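You operate a simulated robot arm through the tools that you are given. There is no shell and no other tool.

You are at the controls of a simulated robot arm. One attempt, no reset.

JOB
Open the gold frame and lay its panel between the two frames.
Fine: turn all four buttons open first; the grey board goes on the pad between the frames too.

The check looks at the end state, three seconds after you hand in, the way a careful person would. Anything else that was tipped, shoved, dropped, spilled or broken makes it a failure.

ROBOT AND FRAMES
A 6-joint arm with a two-finger parallel gripper, fixed in place. Base frame: the origin is on the floor under the middle of its stand, x ahead of it, y to its left, z up; the work surface is at about z = 0.864. Units: m, degrees, N and s.
With the tool pointing down near the work surface it reaches from about 0.26 to 0.68 m from the base axis. Its first joint turns from -66.0 to 66.0 degrees. Payload 2.9 kg.
Tool frame: the origin (TCP) lies between the finger pads and is the grasp point; the fingertips stand 0.03 m ahead of it; z points along the fingers, y is the line along which they close. Largest opening 0.11 m; finger width 0.02, thickness 0.01; the body of the gripper, 0.048 by 0.112 m, starts 0.055 m behind the TCP.
Orientation is that of the tool frame in the base frame, as a unit quaternion [x, y, z, w]. With the fingers straight down and closing along the base's y, the tool's x points along the base's -x, its y along +y and its z along -z.

CONTROLS
- The arm moves only by the tool servo_tool. Its argument "series" is one flat list of numbers, 7 for each row, row after row: the turn, a rotation vector about the tool's x, y, z in degrees, then the shift along the tool's x, y, z in m, then the finger opening in m, from 0 to 0.11. In form: [ax, ay, az, tx, ty, tz, hand, ax, ay, az, tx, ty, tz, hand, ...]. A call has 1 to 20 rows; each row shifts and turns the commanded pose from where the row before left it, along the tool's axes as they then stand. Each row takes 0.2 s and may step no farther than 0.05 m and 8.6 degrees from the row before; otherwise, or with a gripper value out of range, the whole call is refused. A pose out of reach is approached as far as the arm can. The call stops where the force on the tool passes 40 N (or 10 N more than at its start, if that is more) or the arm is blocked; 0.2 s more then pass. Each finger travels about 0.108 m/s and halts on what it meets, pressing with about 43 N; the grip force reading is that of the motor and also rises with nothing between the fingers. The clock runs only during rows and for 0.2 s after the last one: add rows that do not move to give the fingers time. It gives the time, the measured TCP pose, the force on the tool (base axes), the opening and the grip force at its end, in the units of the frame above (readings bear some noise), with the torque about the TCP (base axes, N m) and any sound that the robot's microphone picked up.
- Cameras (640 x 400 px; columns grow to the right, rows downward): "scene" is fixed at [0.0766, 0.4302, 1.3887]; the picture's right is [-0.79, -0.62, 0.00], its down [-0.32, 0.41, -0.85] and it looks along [0.53, -0.67, -0.52] (base axes); focal length 310 px, centre (320, 200). "wrist" rides on the gripper at [0.072, 0.017, -0.103] in the tool frame; the picture's right is [-0.23, 0.97, 0.00], its down [-0.76, -0.18, -0.62] and it looks along [-0.61, -0.14, 0.78] (tool axes); focal length 222 px, centre (320, 200). There is no depth. A picture from a camera that has moved, and an enlarged one, comes with that camera's place and axes in the base frame and with its lens.
- capture(camera): a new picture of that camera. The clock stands still meanwhile.
- enlarge(camera, box): a new picture of the part [left, top, right, bottom] of that camera's present view, enlarged. The clock stands still meanwhile.
- finish_job(): hands the job in; it is judged then, once.

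Places have to be worked out from the pictures, the camera data and where the tool is seen. Open the gripper and draw the arm clear of the work before you hand the job in, unless the task says otherwise.

The tools are called after "Request:" as a command line: name --argument value ..., lists and objects as JSON in quotes. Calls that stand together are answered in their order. servo_tool: Moves the arm, as the interface text tells. Its arguments: {"type":"object","properties":{"series":{"type":"array"}},"required":["series"]} The other tools are called the same way: capture (camera) takes a picture; enlarge (camera, box) takes an enlarged picture of a part of a camera's view; finish_job () hands the job in.

At the start:

```text
clock: 0.0
ee_pos: [0.4167, -0.0667, 1.211]
tcp_rot: [0.0, 1.0, -0.001, 0.0]
contact_force: [0.5, 0.1, -0.7]
moment: [-0.03, 0.03, 0.01]
opening: 0.1101
gripper_force: 0.1
```

scene: 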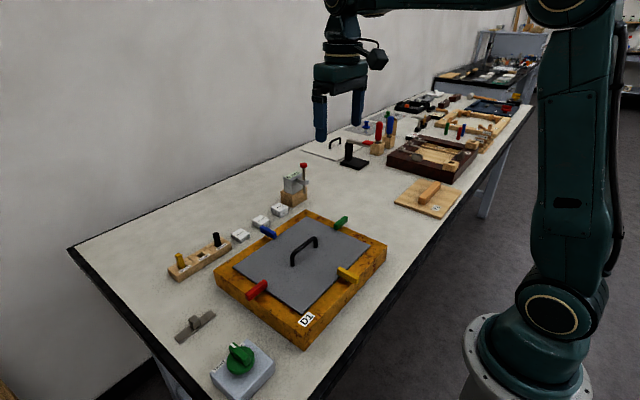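
wrist: 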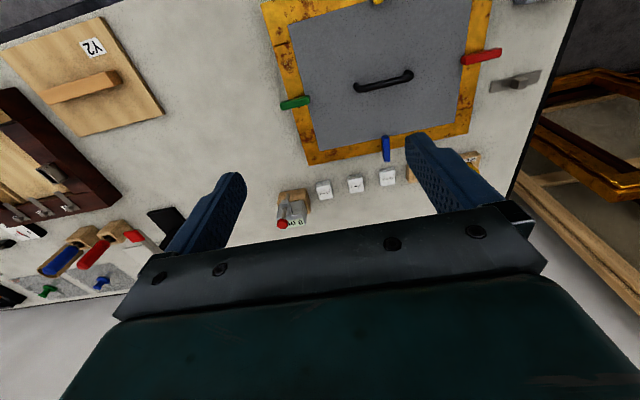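

I'll start by looking closely at the scene before moving anything: the gold frame with four colored buttons, the grey board with handle, and what looks like another (dark) frame further along.

Request:
enlarge --camera "scene" --box '[160, 180, 400, 360]'

Request:
enlarge --camera "scene" --box '[290, 80, 550, 230]'

Request:
enlarge --camera "wrist" --box '[240, 0, 560, 200]'

Request:
enlarge --camera "wrist" --box '[0, 0, 300, 310]'

```text
2.22 times, centred on (280, 270) of scene
camera zoom: at [0.0766, 0.4302, 1.3887], right [-0.79, -0.62, 0.0], down [-0.32, 0.41, -0.85], along [0.53, -0.67, -0.52], focal length 688 px, centre (409, 44)
```

zoom: 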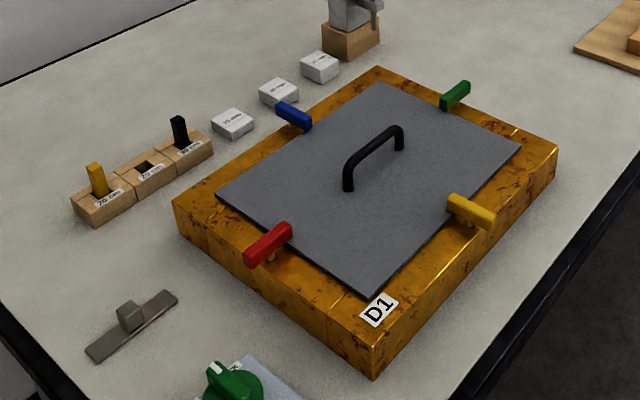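

```text
2.46 times, centred on (420, 155) of scene
camera zoom: at [0.0766, 0.4302, 1.3887], right [-0.79, -0.62, 0.0], down [-0.32, 0.41, -0.85], along [0.53, -0.67, -0.52], focal length 762 px, centre (74, 311)
```

zoom: 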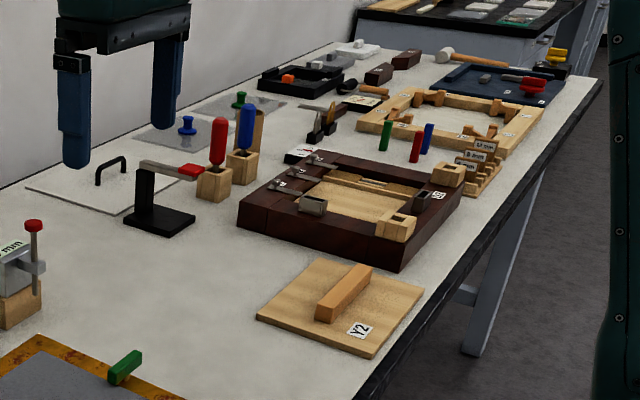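

```text
2.00 times, centred on (400, 100) of wrist
camera zoom: at [0.3439, -0.0503, 1.3131], right [0.23, 0.97, 0.0], down [0.76, -0.18, 0.62], along [0.61, -0.14, -0.78], focal length 444 px, centre (160, 400)
```

zoom: 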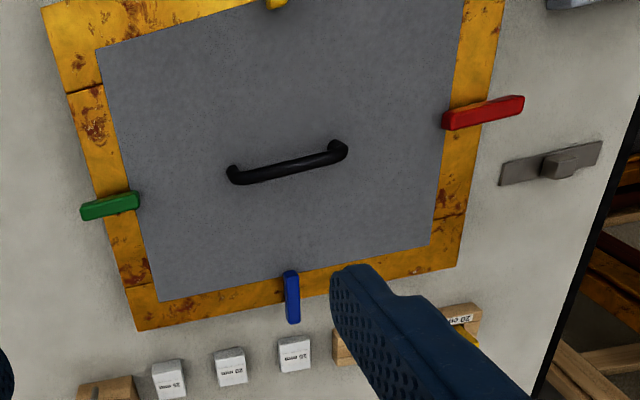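

```text
1.29 times, centred on (150, 155) of wrist
camera zoom: at [0.3439, -0.0503, 1.3131], right [0.23, 0.97, 0.0], down [0.76, -0.18, 0.62], along [0.61, -0.14, -0.78], focal length 287 px, centre (539, 258)
```

zoom: 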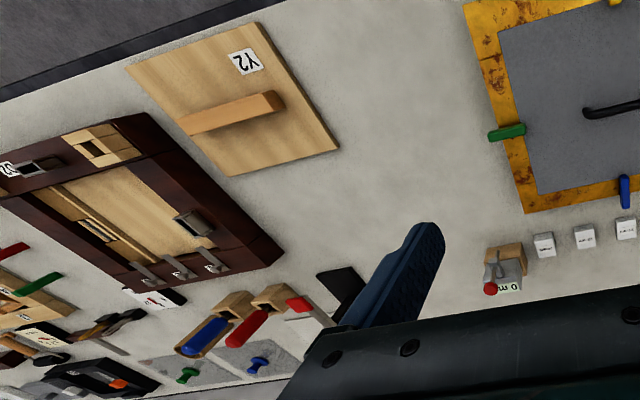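

The gold frame spans roughly x 0.29–0.55, y −0.13–0.20, with a grey handled board held by four turn buttons. I move the arm high above the table toward −y to look at the area between the frames and find the pad.

Request:
servo_tool --series '[0, 0, 0, 0.02, -0.04, 0, 0.11, 0, 0, 0, 0.02, -0.04, 0, 0.11, 0, 0, 0, 0.02, -0.04, 0, 0.11, 0, 0, 0, 0.02, -0.04, 0, 0.11, 0, 0, 0, 0, -0.04, 0, 0.11]'

Request:
capture --camera "wrist"

Request:
capture --camera "scene"

```text
clock: 1.2
ee_pos: [0.3347, -0.268, 1.2083]
tcp_rot: [-0.002, 1.0, 0.0, 0.0]
contact_force: [-0.5, -0.7, 0.1]
moment: [0.02, 0.01, 0.0]
opening: 0.1101
gripper_force: 0.0
```

```text
taken
camera wrist: at [0.2622, -0.252, 1.312], right [0.23, 0.97, 0.0], down [0.76, -0.18, 0.62], along [0.61, -0.14, -0.78], focal length 222 px, centre (320, 200)
```

wrist: 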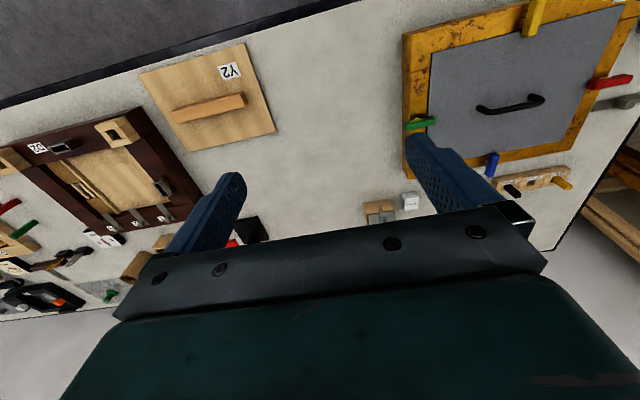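

```text
taken
```

scene: 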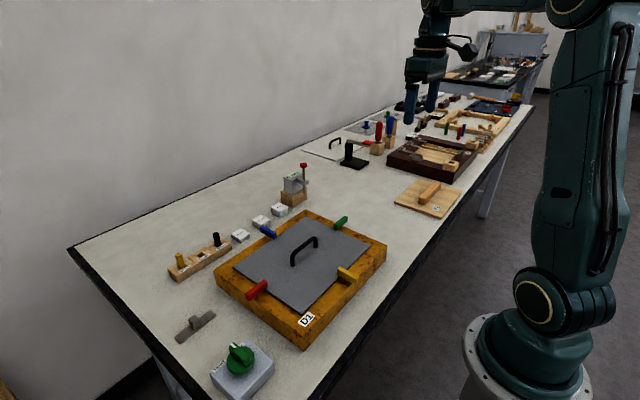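

Request:
enlarge --camera "wrist" --box '[0, 20, 300, 260]'

Request:
enlarge --camera "wrist" --box '[220, 0, 460, 220]'

Request:
enlarge --camera "scene" --box '[280, 130, 480, 260]'

Request:
enlarge --camera "scene" --box '[380, 120, 480, 190]'

```text
1.67 times, centred on (150, 140) of wrist
camera zoom: at [0.2622, -0.252, 1.312], right [0.23, 0.97, 0.0], down [0.76, -0.18, 0.62], along [0.61, -0.14, -0.78], focal length 370 px, centre (603, 300)
```

zoom: 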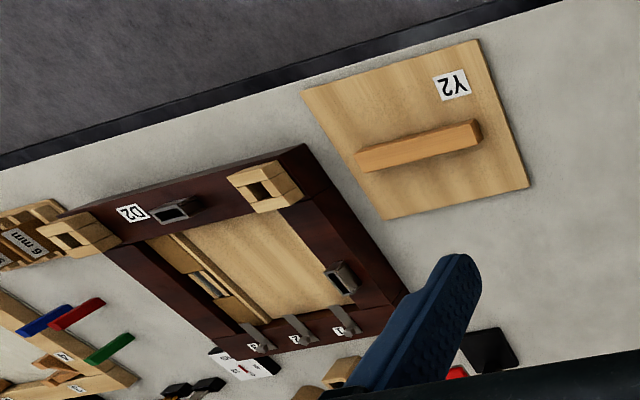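

```text
1.82 times, centred on (340, 110) of wrist
camera zoom: at [0.2622, -0.252, 1.312], right [0.23, 0.97, 0.0], down [0.76, -0.18, 0.62], along [0.61, -0.14, -0.78], focal length 404 px, centre (284, 364)
```

zoom: 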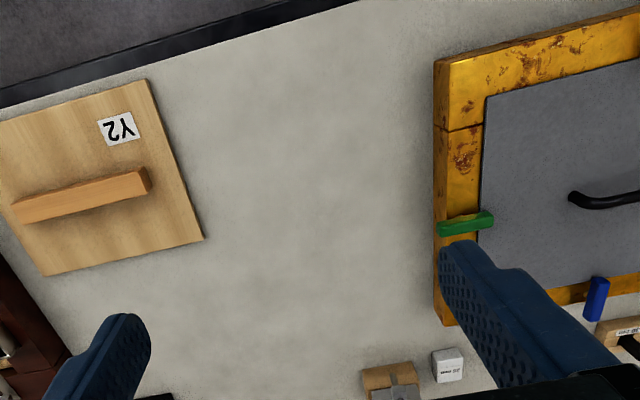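

```text
3.08 times, centred on (380, 195) of scene
camera zoom: at [0.0766, 0.4302, 1.3887], right [-0.79, -0.62, 0.0], down [-0.32, 0.41, -0.85], along [0.53, -0.67, -0.52], focal length 953 px, centre (135, 215)
```

zoom: 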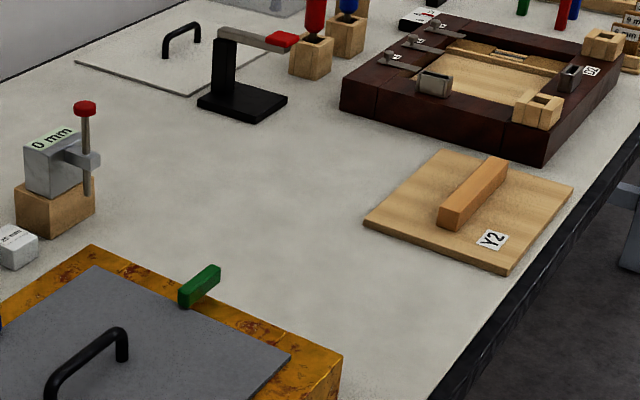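

```text
5.71 times, centred on (430, 155) of scene
camera zoom: at [0.0766, 0.4302, 1.3887], right [-0.79, -0.62, 0.0], down [-0.32, 0.41, -0.85], along [0.53, -0.67, -0.52], focal length 1770 px, centre (-309, 457)
```

zoom: 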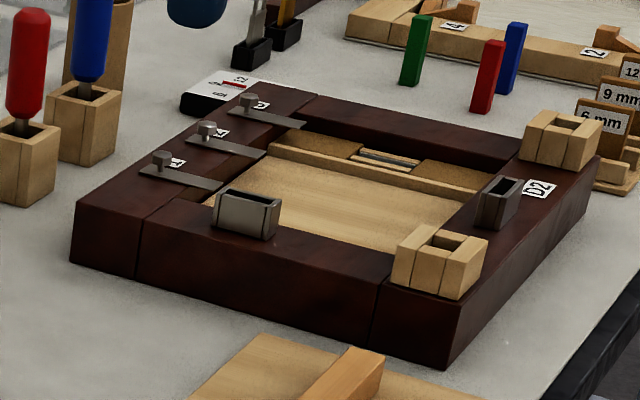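

No obvious pad between D1 and D2 yet, so I enlarge that stretch of table more strongly to search for its outline.

Request:
enlarge --camera "wrist" --box '[260, 0, 420, 110]'

Request:
enlarge --camera "wrist" --box '[240, 90, 420, 210]'

Request:
enlarge --camera "scene" --box '[300, 160, 420, 235]'

Request:
enlarge --camera "scene" --box '[340, 190, 460, 290]'

```text
3.64 times, centred on (340, 55) of wrist
camera zoom: at [0.2622, -0.252, 1.312], right [0.23, 0.97, 0.0], down [0.76, -0.18, 0.62], along [0.61, -0.14, -0.78], focal length 808 px, centre (247, 727)
```

zoom: 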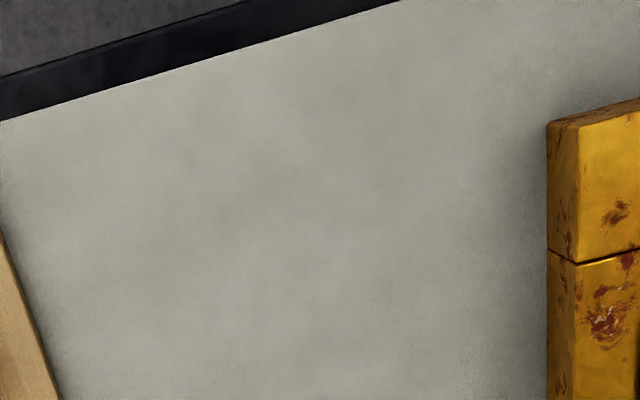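

```text
3.33 times, centred on (330, 150) of wrist
camera zoom: at [0.2622, -0.252, 1.312], right [0.23, 0.97, 0.0], down [0.76, -0.18, 0.62], along [0.61, -0.14, -0.78], focal length 740 px, centre (287, 367)
```

zoom: 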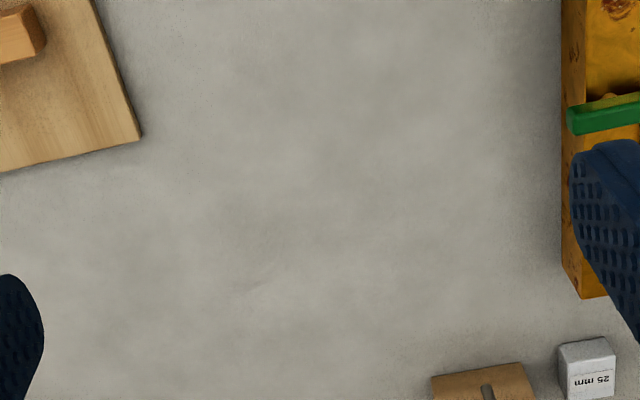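

```text
5.33 times, centred on (360, 198) of scene
camera zoom: at [0.0766, 0.4302, 1.3887], right [-0.79, -0.62, 0.0], down [-0.32, 0.41, -0.85], along [0.53, -0.67, -0.52], focal length 1652 px, centre (107, 213)
```

zoom: 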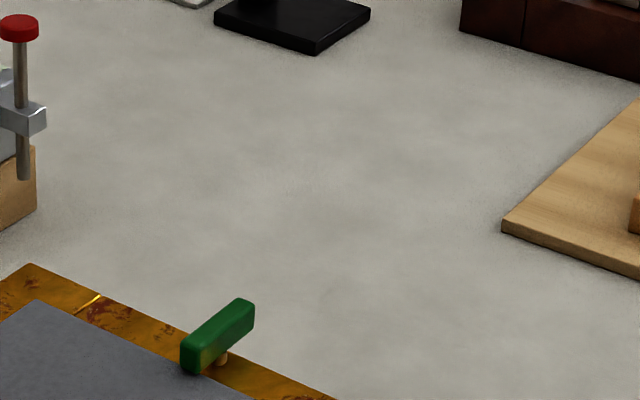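

```text
4.00 times, centred on (400, 240) of scene
camera zoom: at [0.0766, 0.4302, 1.3887], right [-0.79, -0.62, 0.0], down [-0.32, 0.41, -0.85], along [0.53, -0.67, -0.52], focal length 1239 px, centre (0, 40)
```

zoom: 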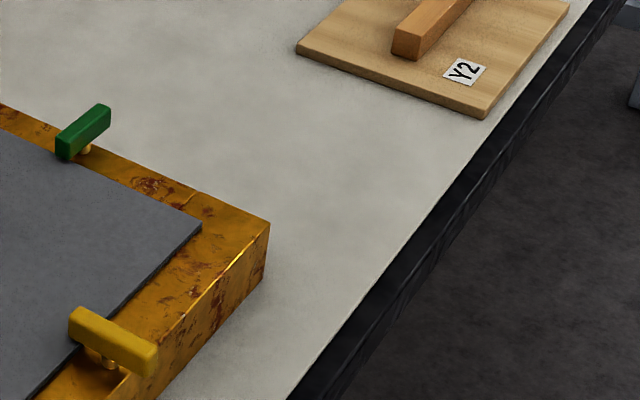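

There's no separate visible pad, so the light mat between D1 (edge y≈−0.127) and D2 (edge y≈−0.61) must be what is meant; Y2 already lies at x 0.26–0.41, y −0.585…−0.376. I go above the red button (≈0.444, 0.168) to look at it closely.

Request:
servo_tool --series '[0, 0, 0, -0.0109, 0.0436, 0.0108, 0.11, 0, 0, 0, -0.0109, 0.0436, 0.0108, 0.11, 0, 0, 0, -0.0109, 0.0436, 0.0108, 0.11, 0, 0, 0, -0.0109, 0.0436, 0.0108, 0.11, 0, 0, 0, -0.0109, 0.0436, 0.0108, 0.11, 0, 0, 0, -0.0109, 0.0436, 0.0108, 0.11, 0, 0, 0, -0.0109, 0.0436, 0.0108, 0.11, 0, 0, 0, -0.0109, 0.0436, 0.0108, 0.11, 0, 0, 0, -0.0109, 0.0436, 0.0108, 0.11, 0, 0, 0, -0.0109, 0.0436, 0.0108, 0.11, 0, 0, 0, 0, 0, 0, 0.11, 0, 0, 0, 0, 0, 0, 0.11]'

Request:
capture --camera "wrist"

Request:
capture --camera "scene"

```text
clock: 3.8
ee_pos: [0.4436, 0.1715, 1.1031]
tcp_rot: [0.001, 1.0, 0.0, 0.0]
contact_force: [-0.2, 0.1, -0.7]
moment: [-0.01, 0.0, 0.02]
opening: 0.1098
gripper_force: 0.0
```

```text
taken
camera wrist: at [0.371, 0.1871, 1.2065], right [0.23, 0.97, 0.0], down [0.76, -0.18, 0.62], along [0.61, -0.14, -0.78], focal length 222 px, centre (320, 200)
```

wrist: 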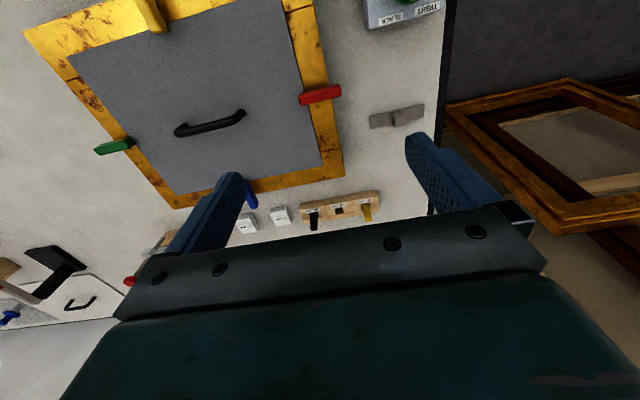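

```text
taken
```

scene: 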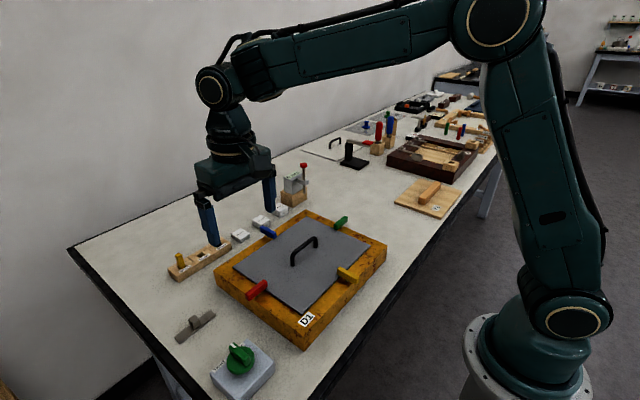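

The red button sits almost under the tool; I enlarge the view to locate its pivot and ends.

Request:
enlarge --camera "wrist" --box '[240, 40, 400, 140]'

Request:
enlarge --camera "wrist" --box '[10, 0, 350, 212]'

Request:
enlarge --camera "scene" --box '[200, 240, 300, 320]'

```text
4.00 times, centred on (320, 90) of wrist
camera zoom: at [0.371, 0.1871, 1.2065], right [0.23, 0.97, 0.0], down [0.76, -0.18, 0.62], along [0.61, -0.14, -0.78], focal length 888 px, centre (320, 640)
```

zoom: 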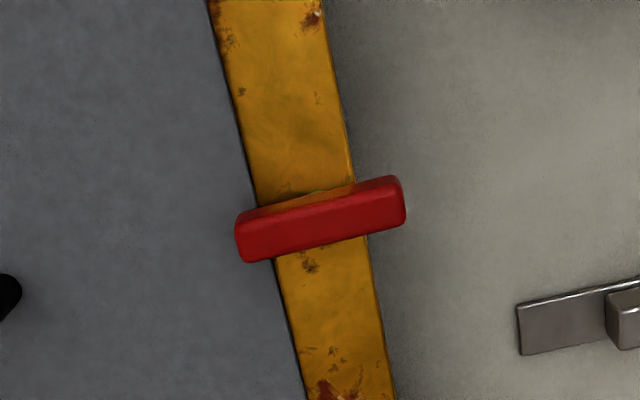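

```text
1.88 times, centred on (180, 106) of wrist
camera zoom: at [0.371, 0.1871, 1.2065], right [0.23, 0.97, 0.0], down [0.76, -0.18, 0.62], along [0.61, -0.14, -0.78], focal length 418 px, centre (584, 377)
```

zoom: 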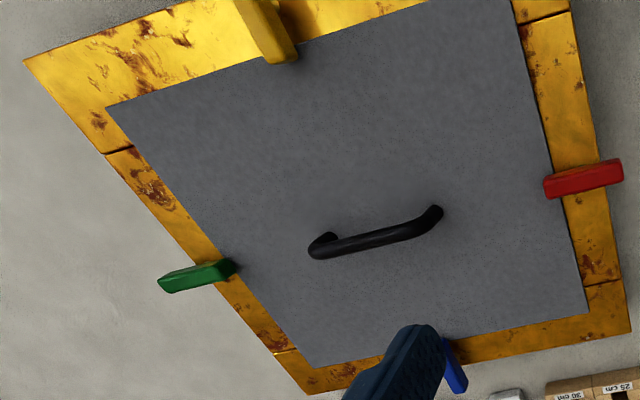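

```text
5.00 times, centred on (250, 280) of scene
camera zoom: at [0.0766, 0.4302, 1.3887], right [-0.79, -0.62, 0.0], down [-0.32, 0.41, -0.85], along [0.53, -0.67, -0.52], focal length 1548 px, centre (670, -200)
```

zoom: 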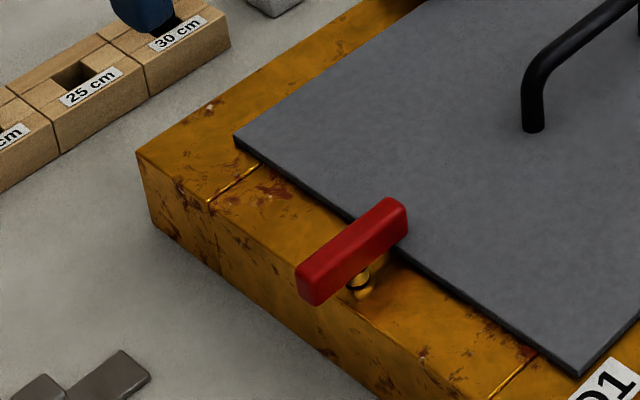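

The red button is about 48×12 mm, centred on its brass pivot near (0.435, 0.172), lying along y, top z≈0.925. I turn the tool 90° about its axis so the fingers close along x.

Request:
servo_tool --series '[0, 0, 8.1818, 0, 0, 0, 0.05, 0, 0, 8.1818, 0, 0, 0, 0.05, 0, 0, 8.1818, 0, 0, 0, 0.05, 0, 0, 8.1818, 0, 0, 0, 0.05, 0, 0, 8.1818, 0, 0, 0, 0.05, 0, 0, 8.1818, 0, 0, 0, 0.05, 0, 0, 8.1818, 0, 0, 0, 0.05, 0, 0, 8.1818, 0, 0, 0, 0.05, 0, 0, 8.1818, 0, 0, 0, 0.05, 0, 0, 8.1818, 0, 0, 0, 0.05, 0, 0, 8.1818, 0, 0, 0, 0.05, 0, 0, 0, 0, 0, 0, 0.05, 0, 0, 0, 0, 0, 0, 0.05]'

Request:
capture --camera "wrist"

```text
clock: 6.6
ee_pos: [0.4451, 0.17, 1.1012]
tcp_rot: [0.707, 0.708, -0.001, 0.0]
contact_force: [0.3, 0.0, -0.4]
moment: [0.03, -0.02, -0.02]
opening: 0.05
gripper_force: 0.0
```

```text
taken
camera wrist: at [0.462, 0.2413, 1.2051], right [0.97, -0.23, 0.0], down [-0.18, -0.76, 0.62], along [-0.14, -0.61, -0.78], focal length 222 px, centre (320, 200)
```

wrist: 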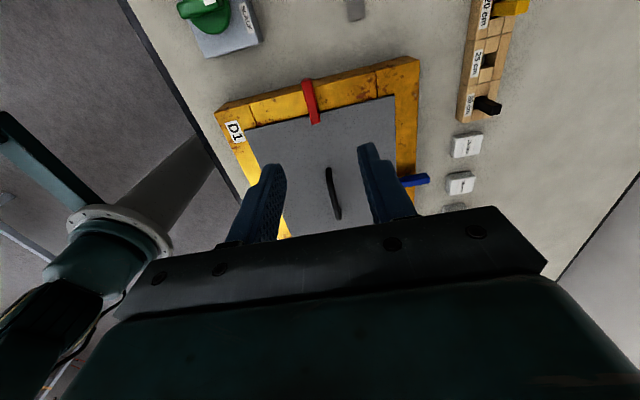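

Request:
enlarge --camera "wrist" --box '[260, 60, 380, 140]'

Request:
enlarge --camera "wrist" --box '[200, 50, 460, 240]'

```text
5.00 times, centred on (320, 100) of wrist
camera zoom: at [0.462, 0.2413, 1.2051], right [0.97, -0.23, 0.0], down [-0.18, -0.76, 0.62], along [-0.14, -0.61, -0.78], focal length 1111 px, centre (320, 700)
```

zoom: 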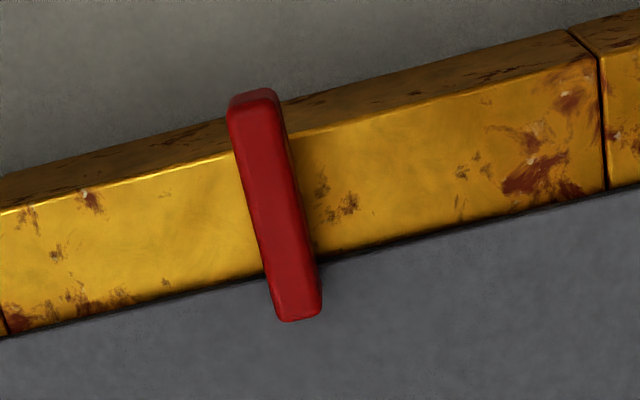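

```text
2.11 times, centred on (330, 145) of wrist
camera zoom: at [0.462, 0.2413, 1.2051], right [0.97, -0.23, 0.0], down [-0.18, -0.76, 0.62], along [-0.14, -0.61, -0.78], focal length 468 px, centre (299, 316)
```

zoom: 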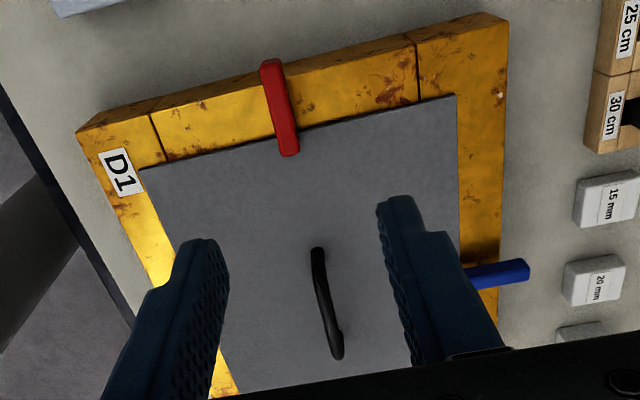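

The button centre works out to (0.435, 0.171) from this view too. I shift over it and lower to z≈0.965 for a check before gripping.

Request:
servo_tool --series '[0, 0, 0, 0.0015, -0.0103, 0, 0.05, 0, 0, 0, 0, 0, 0.035, 0.05, 0, 0, 0, 0, 0, 0.035, 0.05, 0, 0, 0, 0, 0, 0.035, 0.05, 0, 0, 0, 0, 0, 0.032, 0.05, 0, 0, 0, 0, 0, 0, 0.05, 0, 0, 0, 0, 0, 0, 0.05]'

Request:
capture --camera "wrist"

Request:
enlarge --camera "scene" --box '[200, 210, 320, 310]'

```text
clock: 8.2
ee_pos: [0.4334, 0.1722, 0.9676]
tcp_rot: [0.707, 0.707, -0.001, 0.0]
contact_force: [-0.6, 0.1, 0.1]
moment: [-0.02, -0.01, -0.03]
opening: 0.0504
gripper_force: 0.1
```

```text
taken
camera wrist: at [0.4505, 0.2438, 1.0701], right [0.97, -0.23, 0.0], down [-0.18, -0.76, 0.62], along [-0.14, -0.61, -0.78], focal length 222 px, centre (320, 200)
```

wrist: 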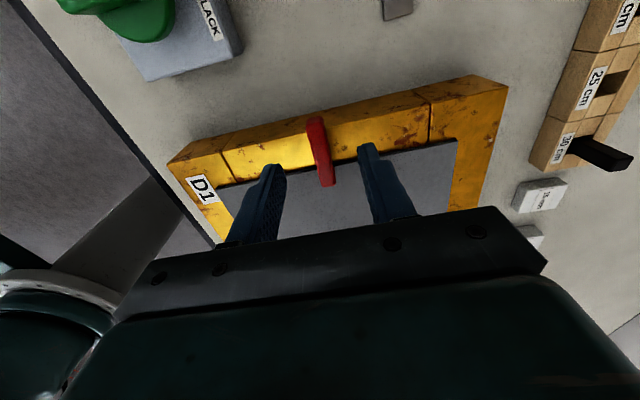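

```text
4.00 times, centred on (260, 260) of scene
camera zoom: at [0.0766, 0.4302, 1.3887], right [-0.79, -0.62, 0.0], down [-0.32, 0.41, -0.85], along [0.53, -0.67, -0.52], focal length 1239 px, centre (560, -40)
```

zoom: 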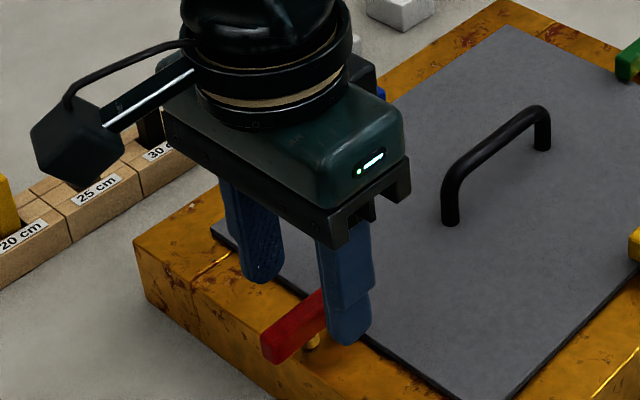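

The button is centred between the fingers. I lower to z≈0.942 and close on it gently, leaving time for the fingers to stop.

Request:
servo_tool --series '[0, 0, 0, 0, 0, 0.013, 0.05, 0, 0, 0, 0, 0, 0.0115, 0.05, 0, 0, 0, 0, 0, 0, 0.03, 0, 0, 0, 0, 0, 0, 0.01, 0, 0, 0, 0, 0, 0, 0.005, 0, 0, 0, 0, 0, 0, 0.005]'

Request:
capture --camera "wrist"

Request:
enlarge --camera "scene" --box '[200, 210, 320, 310]'

```text
clock: 9.6
ee_pos: [0.4351, 0.1717, 0.9418]
tcp_rot: [0.707, 0.707, 0.001, 0.001]
contact_force: [8.2, -1.0, -7.0]
moment: [0.22, -0.13, 0.01]
opening: 0.0118
gripper_force: 45.0
```

```text
taken
camera wrist: at [0.4521, 0.2429, 1.0443], right [0.97, -0.23, 0.0], down [-0.18, -0.76, 0.62], along [-0.14, -0.61, -0.78], focal length 222 px, centre (320, 200)
```

wrist: 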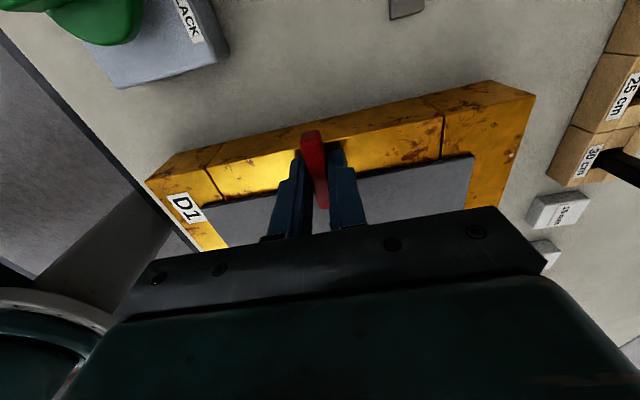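

```text
4.00 times, centred on (260, 260) of scene
camera zoom: at [0.0769, 0.4302, 1.3887], right [-0.79, -0.62, 0.0], down [-0.32, 0.41, -0.85], along [0.53, -0.67, -0.52], focal length 1239 px, centre (560, -40)
```

zoom: 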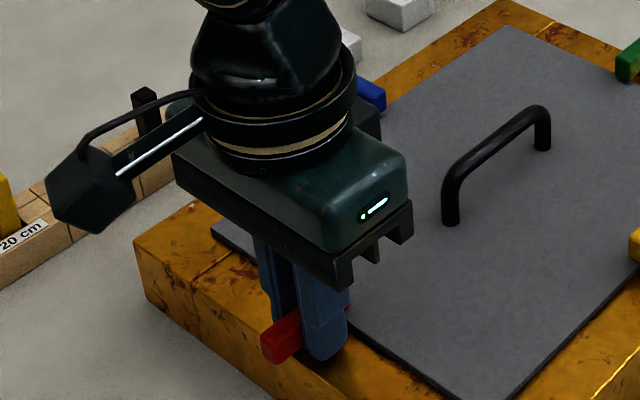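

Gripped at 11.8 mm opening with only a small side force. I turn the button a first ~24° back toward yaw 0 and watch the forces.

Request:
servo_tool --series '[0, 0, 0, 0, 0.0008, 0, 0.005, 0, 0, -8, 0, 0, 0, 0.005, 0, 0, -8, 0, 0, 0, 0.005, 0, 0, -8, 0, 0, 0, 0.005]'

```text
clock: 10.6
ee_pos: [0.4354, 0.1714, 0.942]
tcp_rot: [0.545, 0.839, -0.001, -0.001]
contact_force: [-5.8, 3.2, 6.3]
moment: [-0.33, -0.06, -1.77]
opening: 0.0205
gripper_force: 44.5
```

The fingers were forced open to 20 mm while the tool turned 24°, so the button is resisting (torque ≈1.8 N·m). I look before trying further.

Request:
enlarge --camera "scene" --box '[200, 210, 320, 310]'

Request:
enlarge --camera "wrist" --box '[240, 90, 400, 240]'

```text
4.00 times, centred on (260, 260) of scene
camera zoom: at [0.0764, 0.4303, 1.3887], right [-0.79, -0.62, 0.0], down [-0.32, 0.41, -0.85], along [0.53, -0.67, -0.52], focal length 1239 px, centre (560, -40)
```

zoom: 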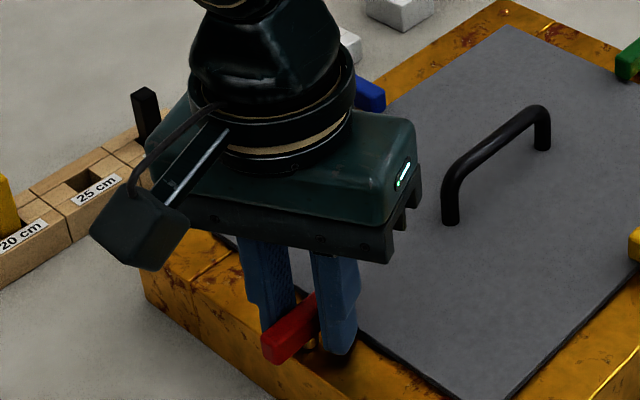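

```text
2.67 times, centred on (320, 165) of wrist
camera zoom: at [0.4214, 0.2435, 1.0441], right [0.98, 0.19, 0.0], down [0.15, -0.77, 0.62], along [0.12, -0.61, -0.78], focal length 592 px, centre (320, 293)
```

zoom: 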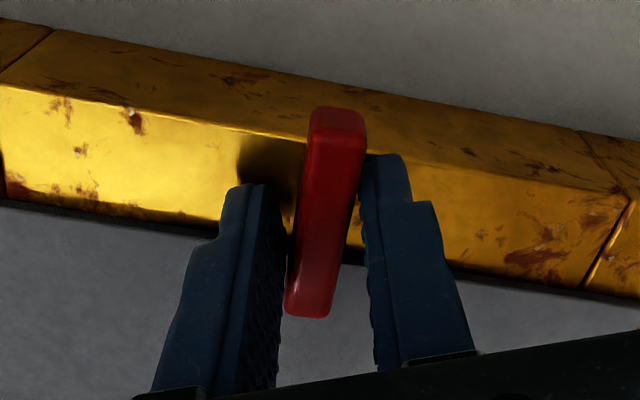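

The button did not turn that way; it may have a stop in that sense. I return to parallel and try the other sense.

Request:
servo_tool --series '[0, 0, 8, 0, 0, 0, 0.005, 0, 0, 8, 0, 0, 0, 0.005, 0, 0, 8, 0, 0, 0, 0.005, 0, 0, 0, 0, 0, 0, 0.005]'

Request:
servo_tool --series '[0, 0, 8, 0, 0, 0, 0.005, 0, 0, 8, 0, 0, 0, 0.005]'

Request:
enlarge --camera "wrist" --box '[240, 90, 400, 240]'

```text
clock: 11.6
ee_pos: [0.4353, 0.1713, 0.9409]
tcp_rot: [0.707, 0.707, 0.0, -0.001]
contact_force: [-10.8, -6.0, 6.6]
moment: [-0.13, 0.03, 0.0]
opening: 0.0121
gripper_force: 45.2
```

```text
clock: 12.2
ee_pos: [0.4343, 0.171, 0.9399]
tcp_rot: [0.799, 0.602, -0.002, 0.0]
contact_force: [-17.5, -8.2, 6.4]
moment: [1.08, -0.26, 0.05]
opening: 0.012
gripper_force: 44.7
```

```text
2.67 times, centred on (320, 165) of wrist
camera zoom: at [0.4712, 0.2347, 1.0431], right [0.87, -0.49, 0.0], down [-0.38, -0.68, 0.62], along [-0.31, -0.54, -0.78], focal length 592 px, centre (320, 293)
```

zoom: 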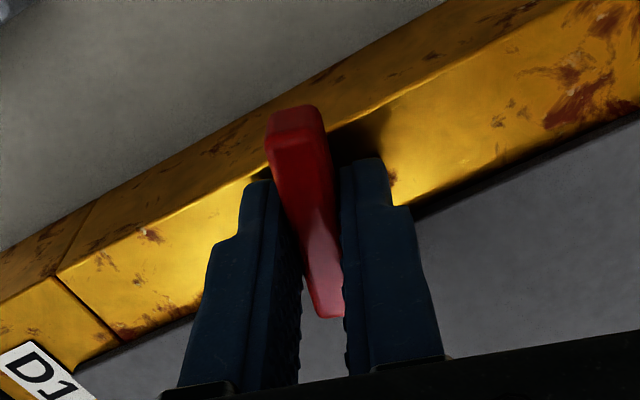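

The button turns freely in this sense (opening unchanged, torque ~0). I relieve the small side force and continue clockwise in stages.

Request:
servo_tool --series '[0, 0, 0, -0.0005, -0.0006, 0, 0.005, 0, 0, 8.2, 0, 0, 0, 0.005, 0, 0, 8.2, 0, 0, 0, 0.005, 0, 0, 8.2, 0, 0, 0, 0.005]'

```text
clock: 13.2
ee_pos: [0.4328, 0.17, 0.9397]
tcp_rot: [0.908, 0.418, -0.002, 0.0]
contact_force: [-21.6, 1.4, 1.7]
moment: [0.86, -0.65, 0.07]
opening: 0.0119
gripper_force: 44.6
```

Request:
servo_tool --series '[0, 0, 0, -0.00065, -0.00076, 0, 0.005, 0, 0, 8.2, 0, 0, 0, 0.005, 0, 0, 8.2, 0, 0, 0, 0.005, 0, 0, 8.2, 0, 0, 0, 0.005]'

Request:
capture --camera "wrist"

```text
clock: 14.2
ee_pos: [0.4335, 0.171, 0.9407]
tcp_rot: [0.966, 0.257, -0.002, -0.007]
contact_force: [-4.6, 7.7, 1.4]
moment: [-0.48, -0.33, 0.03]
opening: 0.012
gripper_force: 44.7
out of reach, approached as far as the arm can: row 4
stopped in row 4: the force on the tool passed its limit at 71 N (the readings are from after the stop); the commanded pose is now the measured one
```

```text
taken
camera wrist: at [0.5053, 0.1906, 1.0429], right [0.29, -0.96, -0.01], down [-0.75, -0.23, 0.63], along [-0.6, -0.17, -0.78], focal length 222 px, centre (320, 200)
```

wrist: 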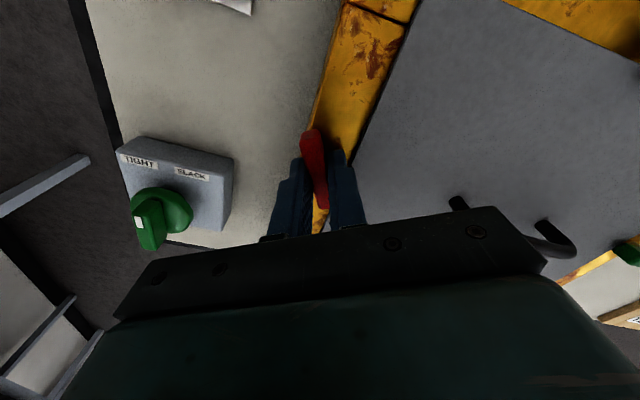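

The wrist reached its turning limit at about 60° of button turn. I release, rise, level the slight tilt, and look at how the button stands before regripping from the other side.

Request:
servo_tool --series '[0, 0, 0, 0, 0, 0, 0.025, 0, 0, 0, 0, 0, 0, 0.04, 0, 0, 0, 0, 0, 0, 0.04, 0, 0, 0, 0, 0, -0.03, 0.04, 0, 0, 0, 0, 0, -0.03, 0.04, -0.83, 0, -8, 0, 0, 0, 0.05, 0, 0, 0, 0, 0, 0, 0.05, 0, 0, 0, 0, 0, 0, 0.05]'

Request:
capture --camera "wrist"

Request:
enlarge --camera "scene" --box '[200, 210, 320, 310]'

```text
clock: 16.0
ee_pos: [0.4332, 0.1709, 1.0001]
tcp_rot: [0.947, 0.322, 0.002, 0.002]
contact_force: [0.2, 0.4, -0.2]
moment: [-0.01, 0.01, -0.01]
opening: 0.0501
gripper_force: 0.1
```

```text
taken
camera wrist: at [0.5014, 0.2005, 1.1034], right [0.41, -0.91, 0.0], down [-0.71, -0.32, 0.62], along [-0.57, -0.26, -0.78], focal length 222 px, centre (320, 200)
```

wrist: 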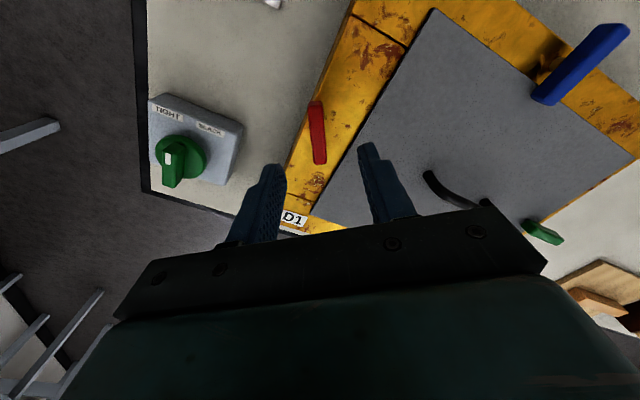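

```text
4.00 times, centred on (260, 260) of scene
camera zoom: at [0.0766, 0.4302, 1.3887], right [-0.79, -0.62, 0.0], down [-0.32, 0.41, -0.85], along [0.53, -0.67, -0.52], focal length 1239 px, centre (560, -40)
```

zoom: 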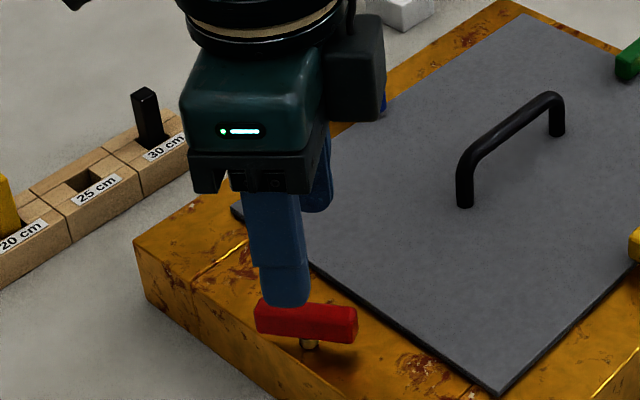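

The grey board appears to have shifted in this view compared to before. I raise and move the arm away to inspect it carefully.

Request:
servo_tool --series '[0, 0, -8, 0, 0, -0.04, 0.05, 0, 0, -8, 0, 0, -0.04, 0.05, 0, 0, -8, 0, 0, -0.04, 0.05, 0, 0, -8, 0, 0, -0.04, 0.05, 0, 0, -8, 0, 0, 0, 0.05, 0, 0, -8, 0, 0, 0, 0.05, 0, 0, 0, 0, 0, 0, 0.05, 0, 0, 0, 0, 0, 0, 0.05]'

Request:
enlarge --camera "scene" --box '[160, 180, 400, 360]'

Request:
capture --camera "wrist"

```text
clock: 17.8
ee_pos: [0.4331, 0.1702, 1.1592]
tcp_rot: [0.733, 0.68, 0.0, 0.001]
contact_force: [-0.7, -0.2, -0.3]
moment: [-0.02, 0.01, 0.01]
opening: 0.0499
gripper_force: 0.1
```

```text
2.22 times, centred on (280, 270) of scene
camera zoom: at [0.0766, 0.4302, 1.3887], right [-0.79, -0.62, 0.0], down [-0.32, 0.41, -0.85], along [0.53, -0.67, -0.52], focal length 688 px, centre (409, 44)
```

zoom: 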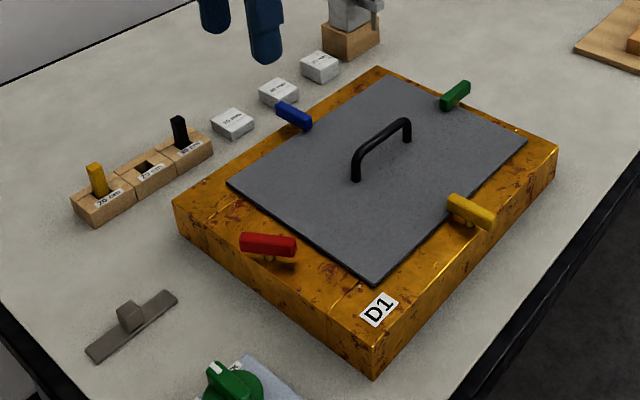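

```text
taken
camera wrist: at [0.4554, 0.2404, 1.2625], right [0.95, -0.3, 0.0], down [-0.24, -0.75, 0.62], along [-0.19, -0.59, -0.78], focal length 222 px, centre (320, 200)
```

wrist: 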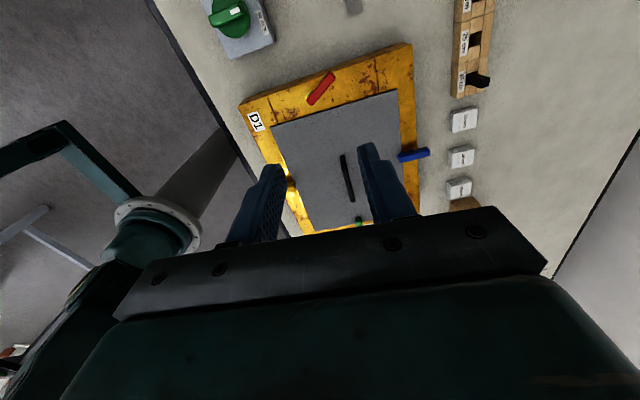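

The board slid about 19 mm toward −y (its top is evidently higher than my fingertips were when I opened them). It still lies flat on the frame; I enlarge to check its state and work out heights better.

Request:
enlarge --camera "scene" --box '[240, 260, 360, 360]'

Request:
enlarge --camera "scene" --box '[300, 200, 400, 280]'

Request:
enlarge --camera "scene" --box '[200, 220, 300, 300]'

```text
4.00 times, centred on (300, 310) of scene
camera zoom: at [0.0766, 0.4302, 1.3887], right [-0.79, -0.62, 0.0], down [-0.32, 0.41, -0.85], along [0.53, -0.67, -0.52], focal length 1239 px, centre (400, -240)
```

zoom: 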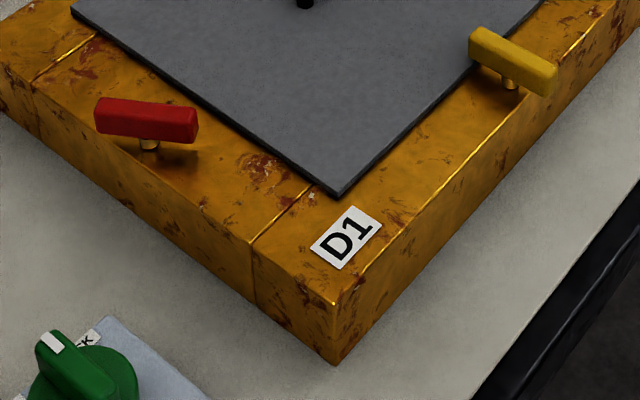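

```text
5.00 times, centred on (350, 240) of scene
camera zoom: at [0.0766, 0.4302, 1.3887], right [-0.79, -0.62, 0.0], down [-0.32, 0.41, -0.85], along [0.53, -0.67, -0.52], focal length 1548 px, centre (170, 0)
```

zoom: 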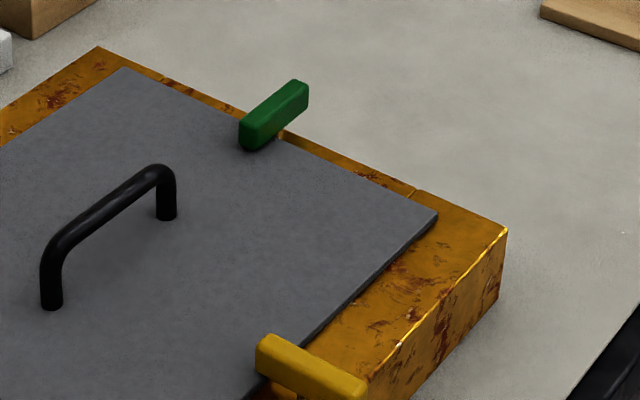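

```text
5.00 times, centred on (250, 260) of scene
camera zoom: at [0.0766, 0.4302, 1.3887], right [-0.79, -0.62, 0.0], down [-0.32, 0.41, -0.85], along [0.53, -0.67, -0.52], focal length 1548 px, centre (670, -100)
```

zoom: 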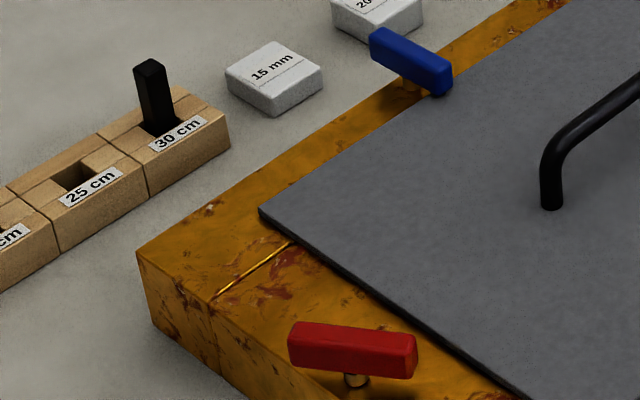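

So frame top ≈0.907, board top ≈0.912, and button from ≈0.918 to 0.935; I'll keep fingertips ≥0.918 from now on. I turn the tool to the mirror orientation (−30°) to regrip red for its last 30°.

Request:
servo_tool --series '[0, 0, -8.27, 0, 0, 0, 0.04, 0, 0, -8.27, 0, 0, 0, 0.04, 0, 0, -8.27, 0, 0, 0, 0.04, 0, 0, -8.27, 0, 0, 0, 0.04, 0, 0, -8.27, 0, 0, 0, 0.04, 0, 0, -8.27, 0, 0, 0, 0.04, 0, 0, -8.27, 0, 0, 0, 0.04, 0, 0, -8.27, 0, 0, 0, 0.04, 0, 0, -8.27, 0, 0, 0, 0.04, 0, 0, -8.27, 0, 0, 0, 0.04, 0, 0, -8.27, 0, 0, 0, 0.04, 0, 0, -8.27, 0, 0, 0, 0.04, 0, 0, -8.27, 0, 0, 0, 0.04, 0, 0, -8.27, 0, 0, 0, 0.04, 0, 0, -8.27, 0, 0, 0, 0.04, 0, 0, 0, 0, 0, 0.045, 0.04, 0, 0, 0, 0, 0, 0.045, 0.04, 0, 0, 0, 0, 0, 0.045, 0.04, 0, 0, 0, 0, 0, 0.04, 0.04, 0, 0, 0, 0, 0, 0, 0.04]'

Request:
capture --camera "wrist"

Request:
enlarge --camera "scene" --box '[200, 210, 320, 310]'

```text
clock: 22.0
ee_pos: [0.4327, 0.1707, 0.9852]
tcp_rot: [-0.255, 0.967, -0.001, 0.001]
contact_force: [0.6, 0.1, 0.2]
moment: [-0.02, -0.02, 0.0]
opening: 0.0399
gripper_force: 0.1
```

```text
taken
camera wrist: at [0.3617, 0.1487, 1.0878], right [-0.28, 0.96, 0.0], down [0.75, 0.22, 0.63], along [0.6, 0.18, -0.78], focal length 222 px, centre (320, 200)
```

wrist: 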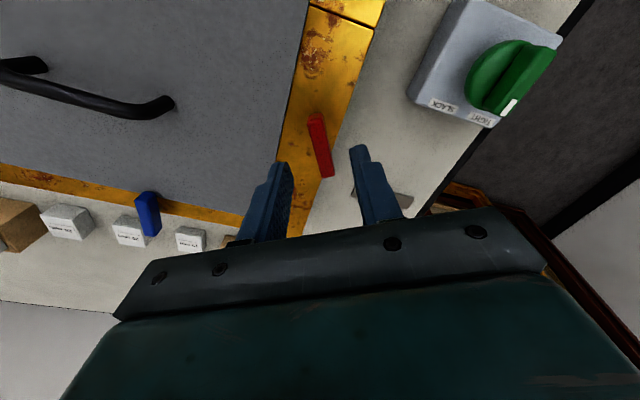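

```text
4.00 times, centred on (260, 260) of scene
camera zoom: at [0.0766, 0.4302, 1.3887], right [-0.79, -0.62, 0.0], down [-0.32, 0.41, -0.85], along [0.53, -0.67, -0.52], focal length 1239 px, centre (560, -40)
```

zoom: 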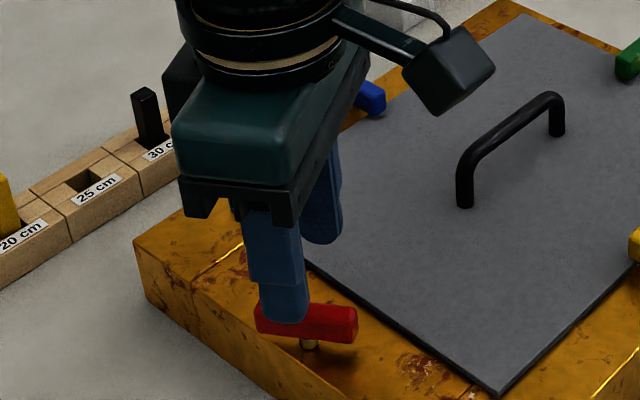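

Aligned with the red button; I lower to z≈0.948, close, and turn the remaining ~30°.

Request:
servo_tool --series '[0, 0, 0, 0, 0, 0.02, 0.04, 0, 0, 0, 0, 0, 0.0172, 0.04, 0, 0, 0, 0, 0, 0, 0.02, 0, 0, 0, 0, 0, 0, 0.006, 0, 0, 0, 0, 0, 0, 0.006]'

Request:
servo_tool --series '[0, 0, 7.5, 0, 0, 0, 0.006, 0, 0, 7.5, 0, 0, 0, 0.006]'

```text
clock: 23.2
ee_pos: [0.4335, 0.1717, 0.9493]
tcp_rot: [-0.258, 0.966, 0.002, 0.001]
contact_force: [-9.8, 14.3, -1.0]
moment: [0.7, -0.51, 0.01]
opening: 0.0116
gripper_force: 44.8
```

```text
clock: 23.8
ee_pos: [0.4323, 0.1715, 0.9495]
tcp_rot: [-0.129, 0.992, 0.002, 0.0]
contact_force: [-14.4, 21.2, 9.9]
moment: [0.21, 0.29, 0.03]
opening: 0.0117
gripper_force: 45.3
```

Request:
servo_tool --series '[0, 0, 0, 0.0003, 0.001, 0, 0.006, 0, 0, 7.5, 0, 0, 0, 0.006, 0, 0, 7.5, 0, 0, 0, 0.006, 0, 0, 0, 0, 0, 0, 0.006]'

Request:
enlarge --camera "wrist" --box '[240, 80, 400, 230]'

```text
clock: 24.8
ee_pos: [0.433, 0.1735, 0.9495]
tcp_rot: [0.002, 1.0, 0.002, 0.001]
contact_force: [-17.6, 17.1, 25.3]
moment: [-0.02, 0.48, 0.22]
opening: 0.012
gripper_force: 44.6
```

```text
2.67 times, centred on (320, 155) of wrist
camera zoom: at [0.3604, 0.1886, 1.0515], right [0.23, 0.97, 0.0], down [0.76, -0.18, 0.62], along [0.61, -0.14, -0.78], focal length 592 px, centre (320, 320)
```

zoom: 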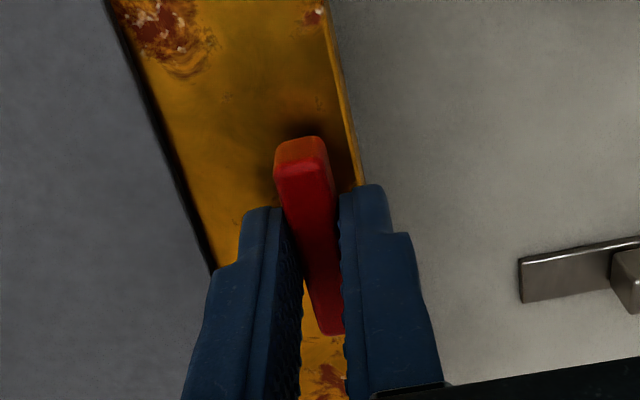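

The red button is now parallel to the rim (fully open). I release and rise, then look from above at all.

Request:
servo_tool --series '[0, 0, 0, 0, 0, 0, 0.02, 0, 0, 0, 0, 0, 0, 0.035, 0, 0, 0, 0, 0, 0, 0.035, 0, 0, 0, 0, 0, -0.03, 0.035, 0, 0, 0, 0, 0, -0.045, 0.05, 0, 0, 0, 0.045, -0.045, -0.045, 0.05, 0, 0, 0, 0.045, -0.045, -0.02, 0.05, 0, 0, 0, 0, -0.045, 0, 0.05, 0, 0, 0, 0, 0, 0, 0.05, 0, 0, 0, 0, 0, 0, 0.05]'

Request:
capture --camera "wrist"

Request:
enlarge --camera "scene" --box '[160, 180, 400, 360]'

```text
refused: row 6 steps farther than a row can; nothing moved
```

```text
taken
camera wrist: at [0.3604, 0.1886, 1.0515], right [0.23, 0.97, 0.0], down [0.76, -0.18, 0.62], along [0.61, -0.14, -0.78], focal length 222 px, centre (320, 200)
```

wrist: 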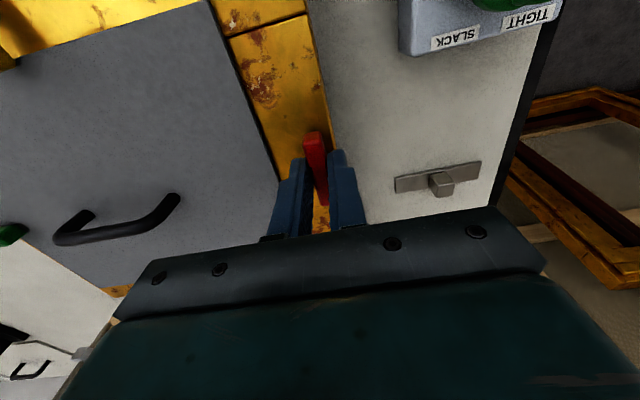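

```text
2.22 times, centred on (280, 270) of scene
camera zoom: at [0.0758, 0.4305, 1.3886], right [-0.79, -0.62, 0.0], down [-0.32, 0.41, -0.85], along [0.53, -0.67, -0.52], focal length 688 px, centre (409, 44)
```

zoom: 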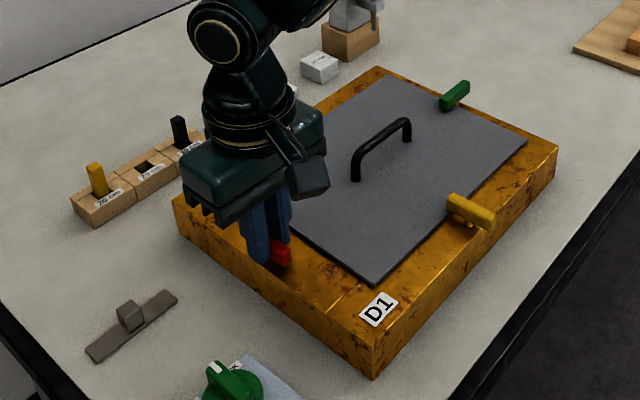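

A row may step at most 0.05 m in total; I resend the release and retreat with smaller steps, ending above the yellow button.

Request:
servo_tool --series '[0, 0, 0, 0, 0, 0, 0.02, 0, 0, 0, 0, 0, 0, 0.035, 0, 0, 0, 0, 0, 0, 0.035, 0, 0, 0, 0, 0, -0.03, 0.035, 0, 0, 0, 0, 0, -0.045, 0.05, 0, 0, 0, 0, 0, -0.03, 0.05, 0, 0, 0, 0.0258, -0.0355, 0, 0.05, 0, 0, 0, 0.0258, -0.0355, 0, 0.05, 0, 0, 0, 0.0258, -0.0355, 0, 0.05, 0, 0, 0, 0.0258, -0.0355, 0, 0.05, 0, 0, 0, 0, 0, 0, 0.05, 0, 0, 0, 0, 0, 0, 0.05]'

Request:
capture --camera "wrist"

Request:
enlarge --camera "scene" --box '[160, 180, 400, 360]'

```text
clock: 27.4
ee_pos: [0.3301, 0.0304, 1.0521]
tcp_rot: [0.003, 1.0, 0.0, 0.001]
contact_force: [-0.1, -0.8, -0.8]
moment: [-0.02, 0.02, 0.0]
opening: 0.0498
gripper_force: 0.1
```

```text
taken
camera wrist: at [0.2578, 0.046, 1.1552], right [0.23, 0.97, 0.0], down [0.76, -0.18, 0.62], along [0.61, -0.15, -0.78], focal length 222 px, centre (320, 200)
```

wrist: 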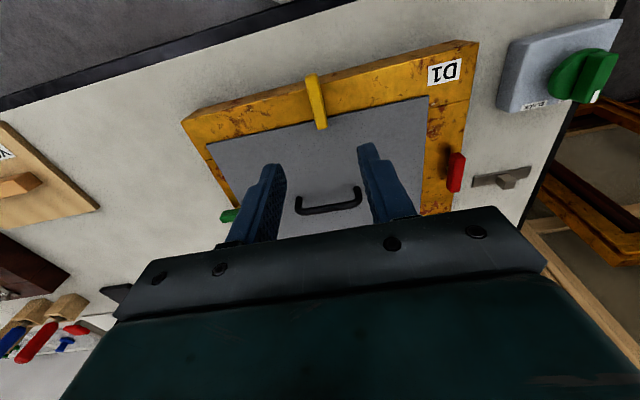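

```text
2.22 times, centred on (280, 270) of scene
camera zoom: at [0.0766, 0.4302, 1.3887], right [-0.79, -0.62, 0.0], down [-0.32, 0.41, -0.85], along [0.53, -0.67, -0.52], focal length 688 px, centre (409, 44)
```

zoom: 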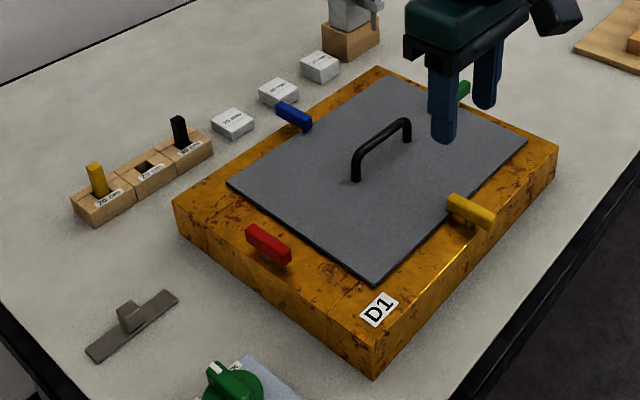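

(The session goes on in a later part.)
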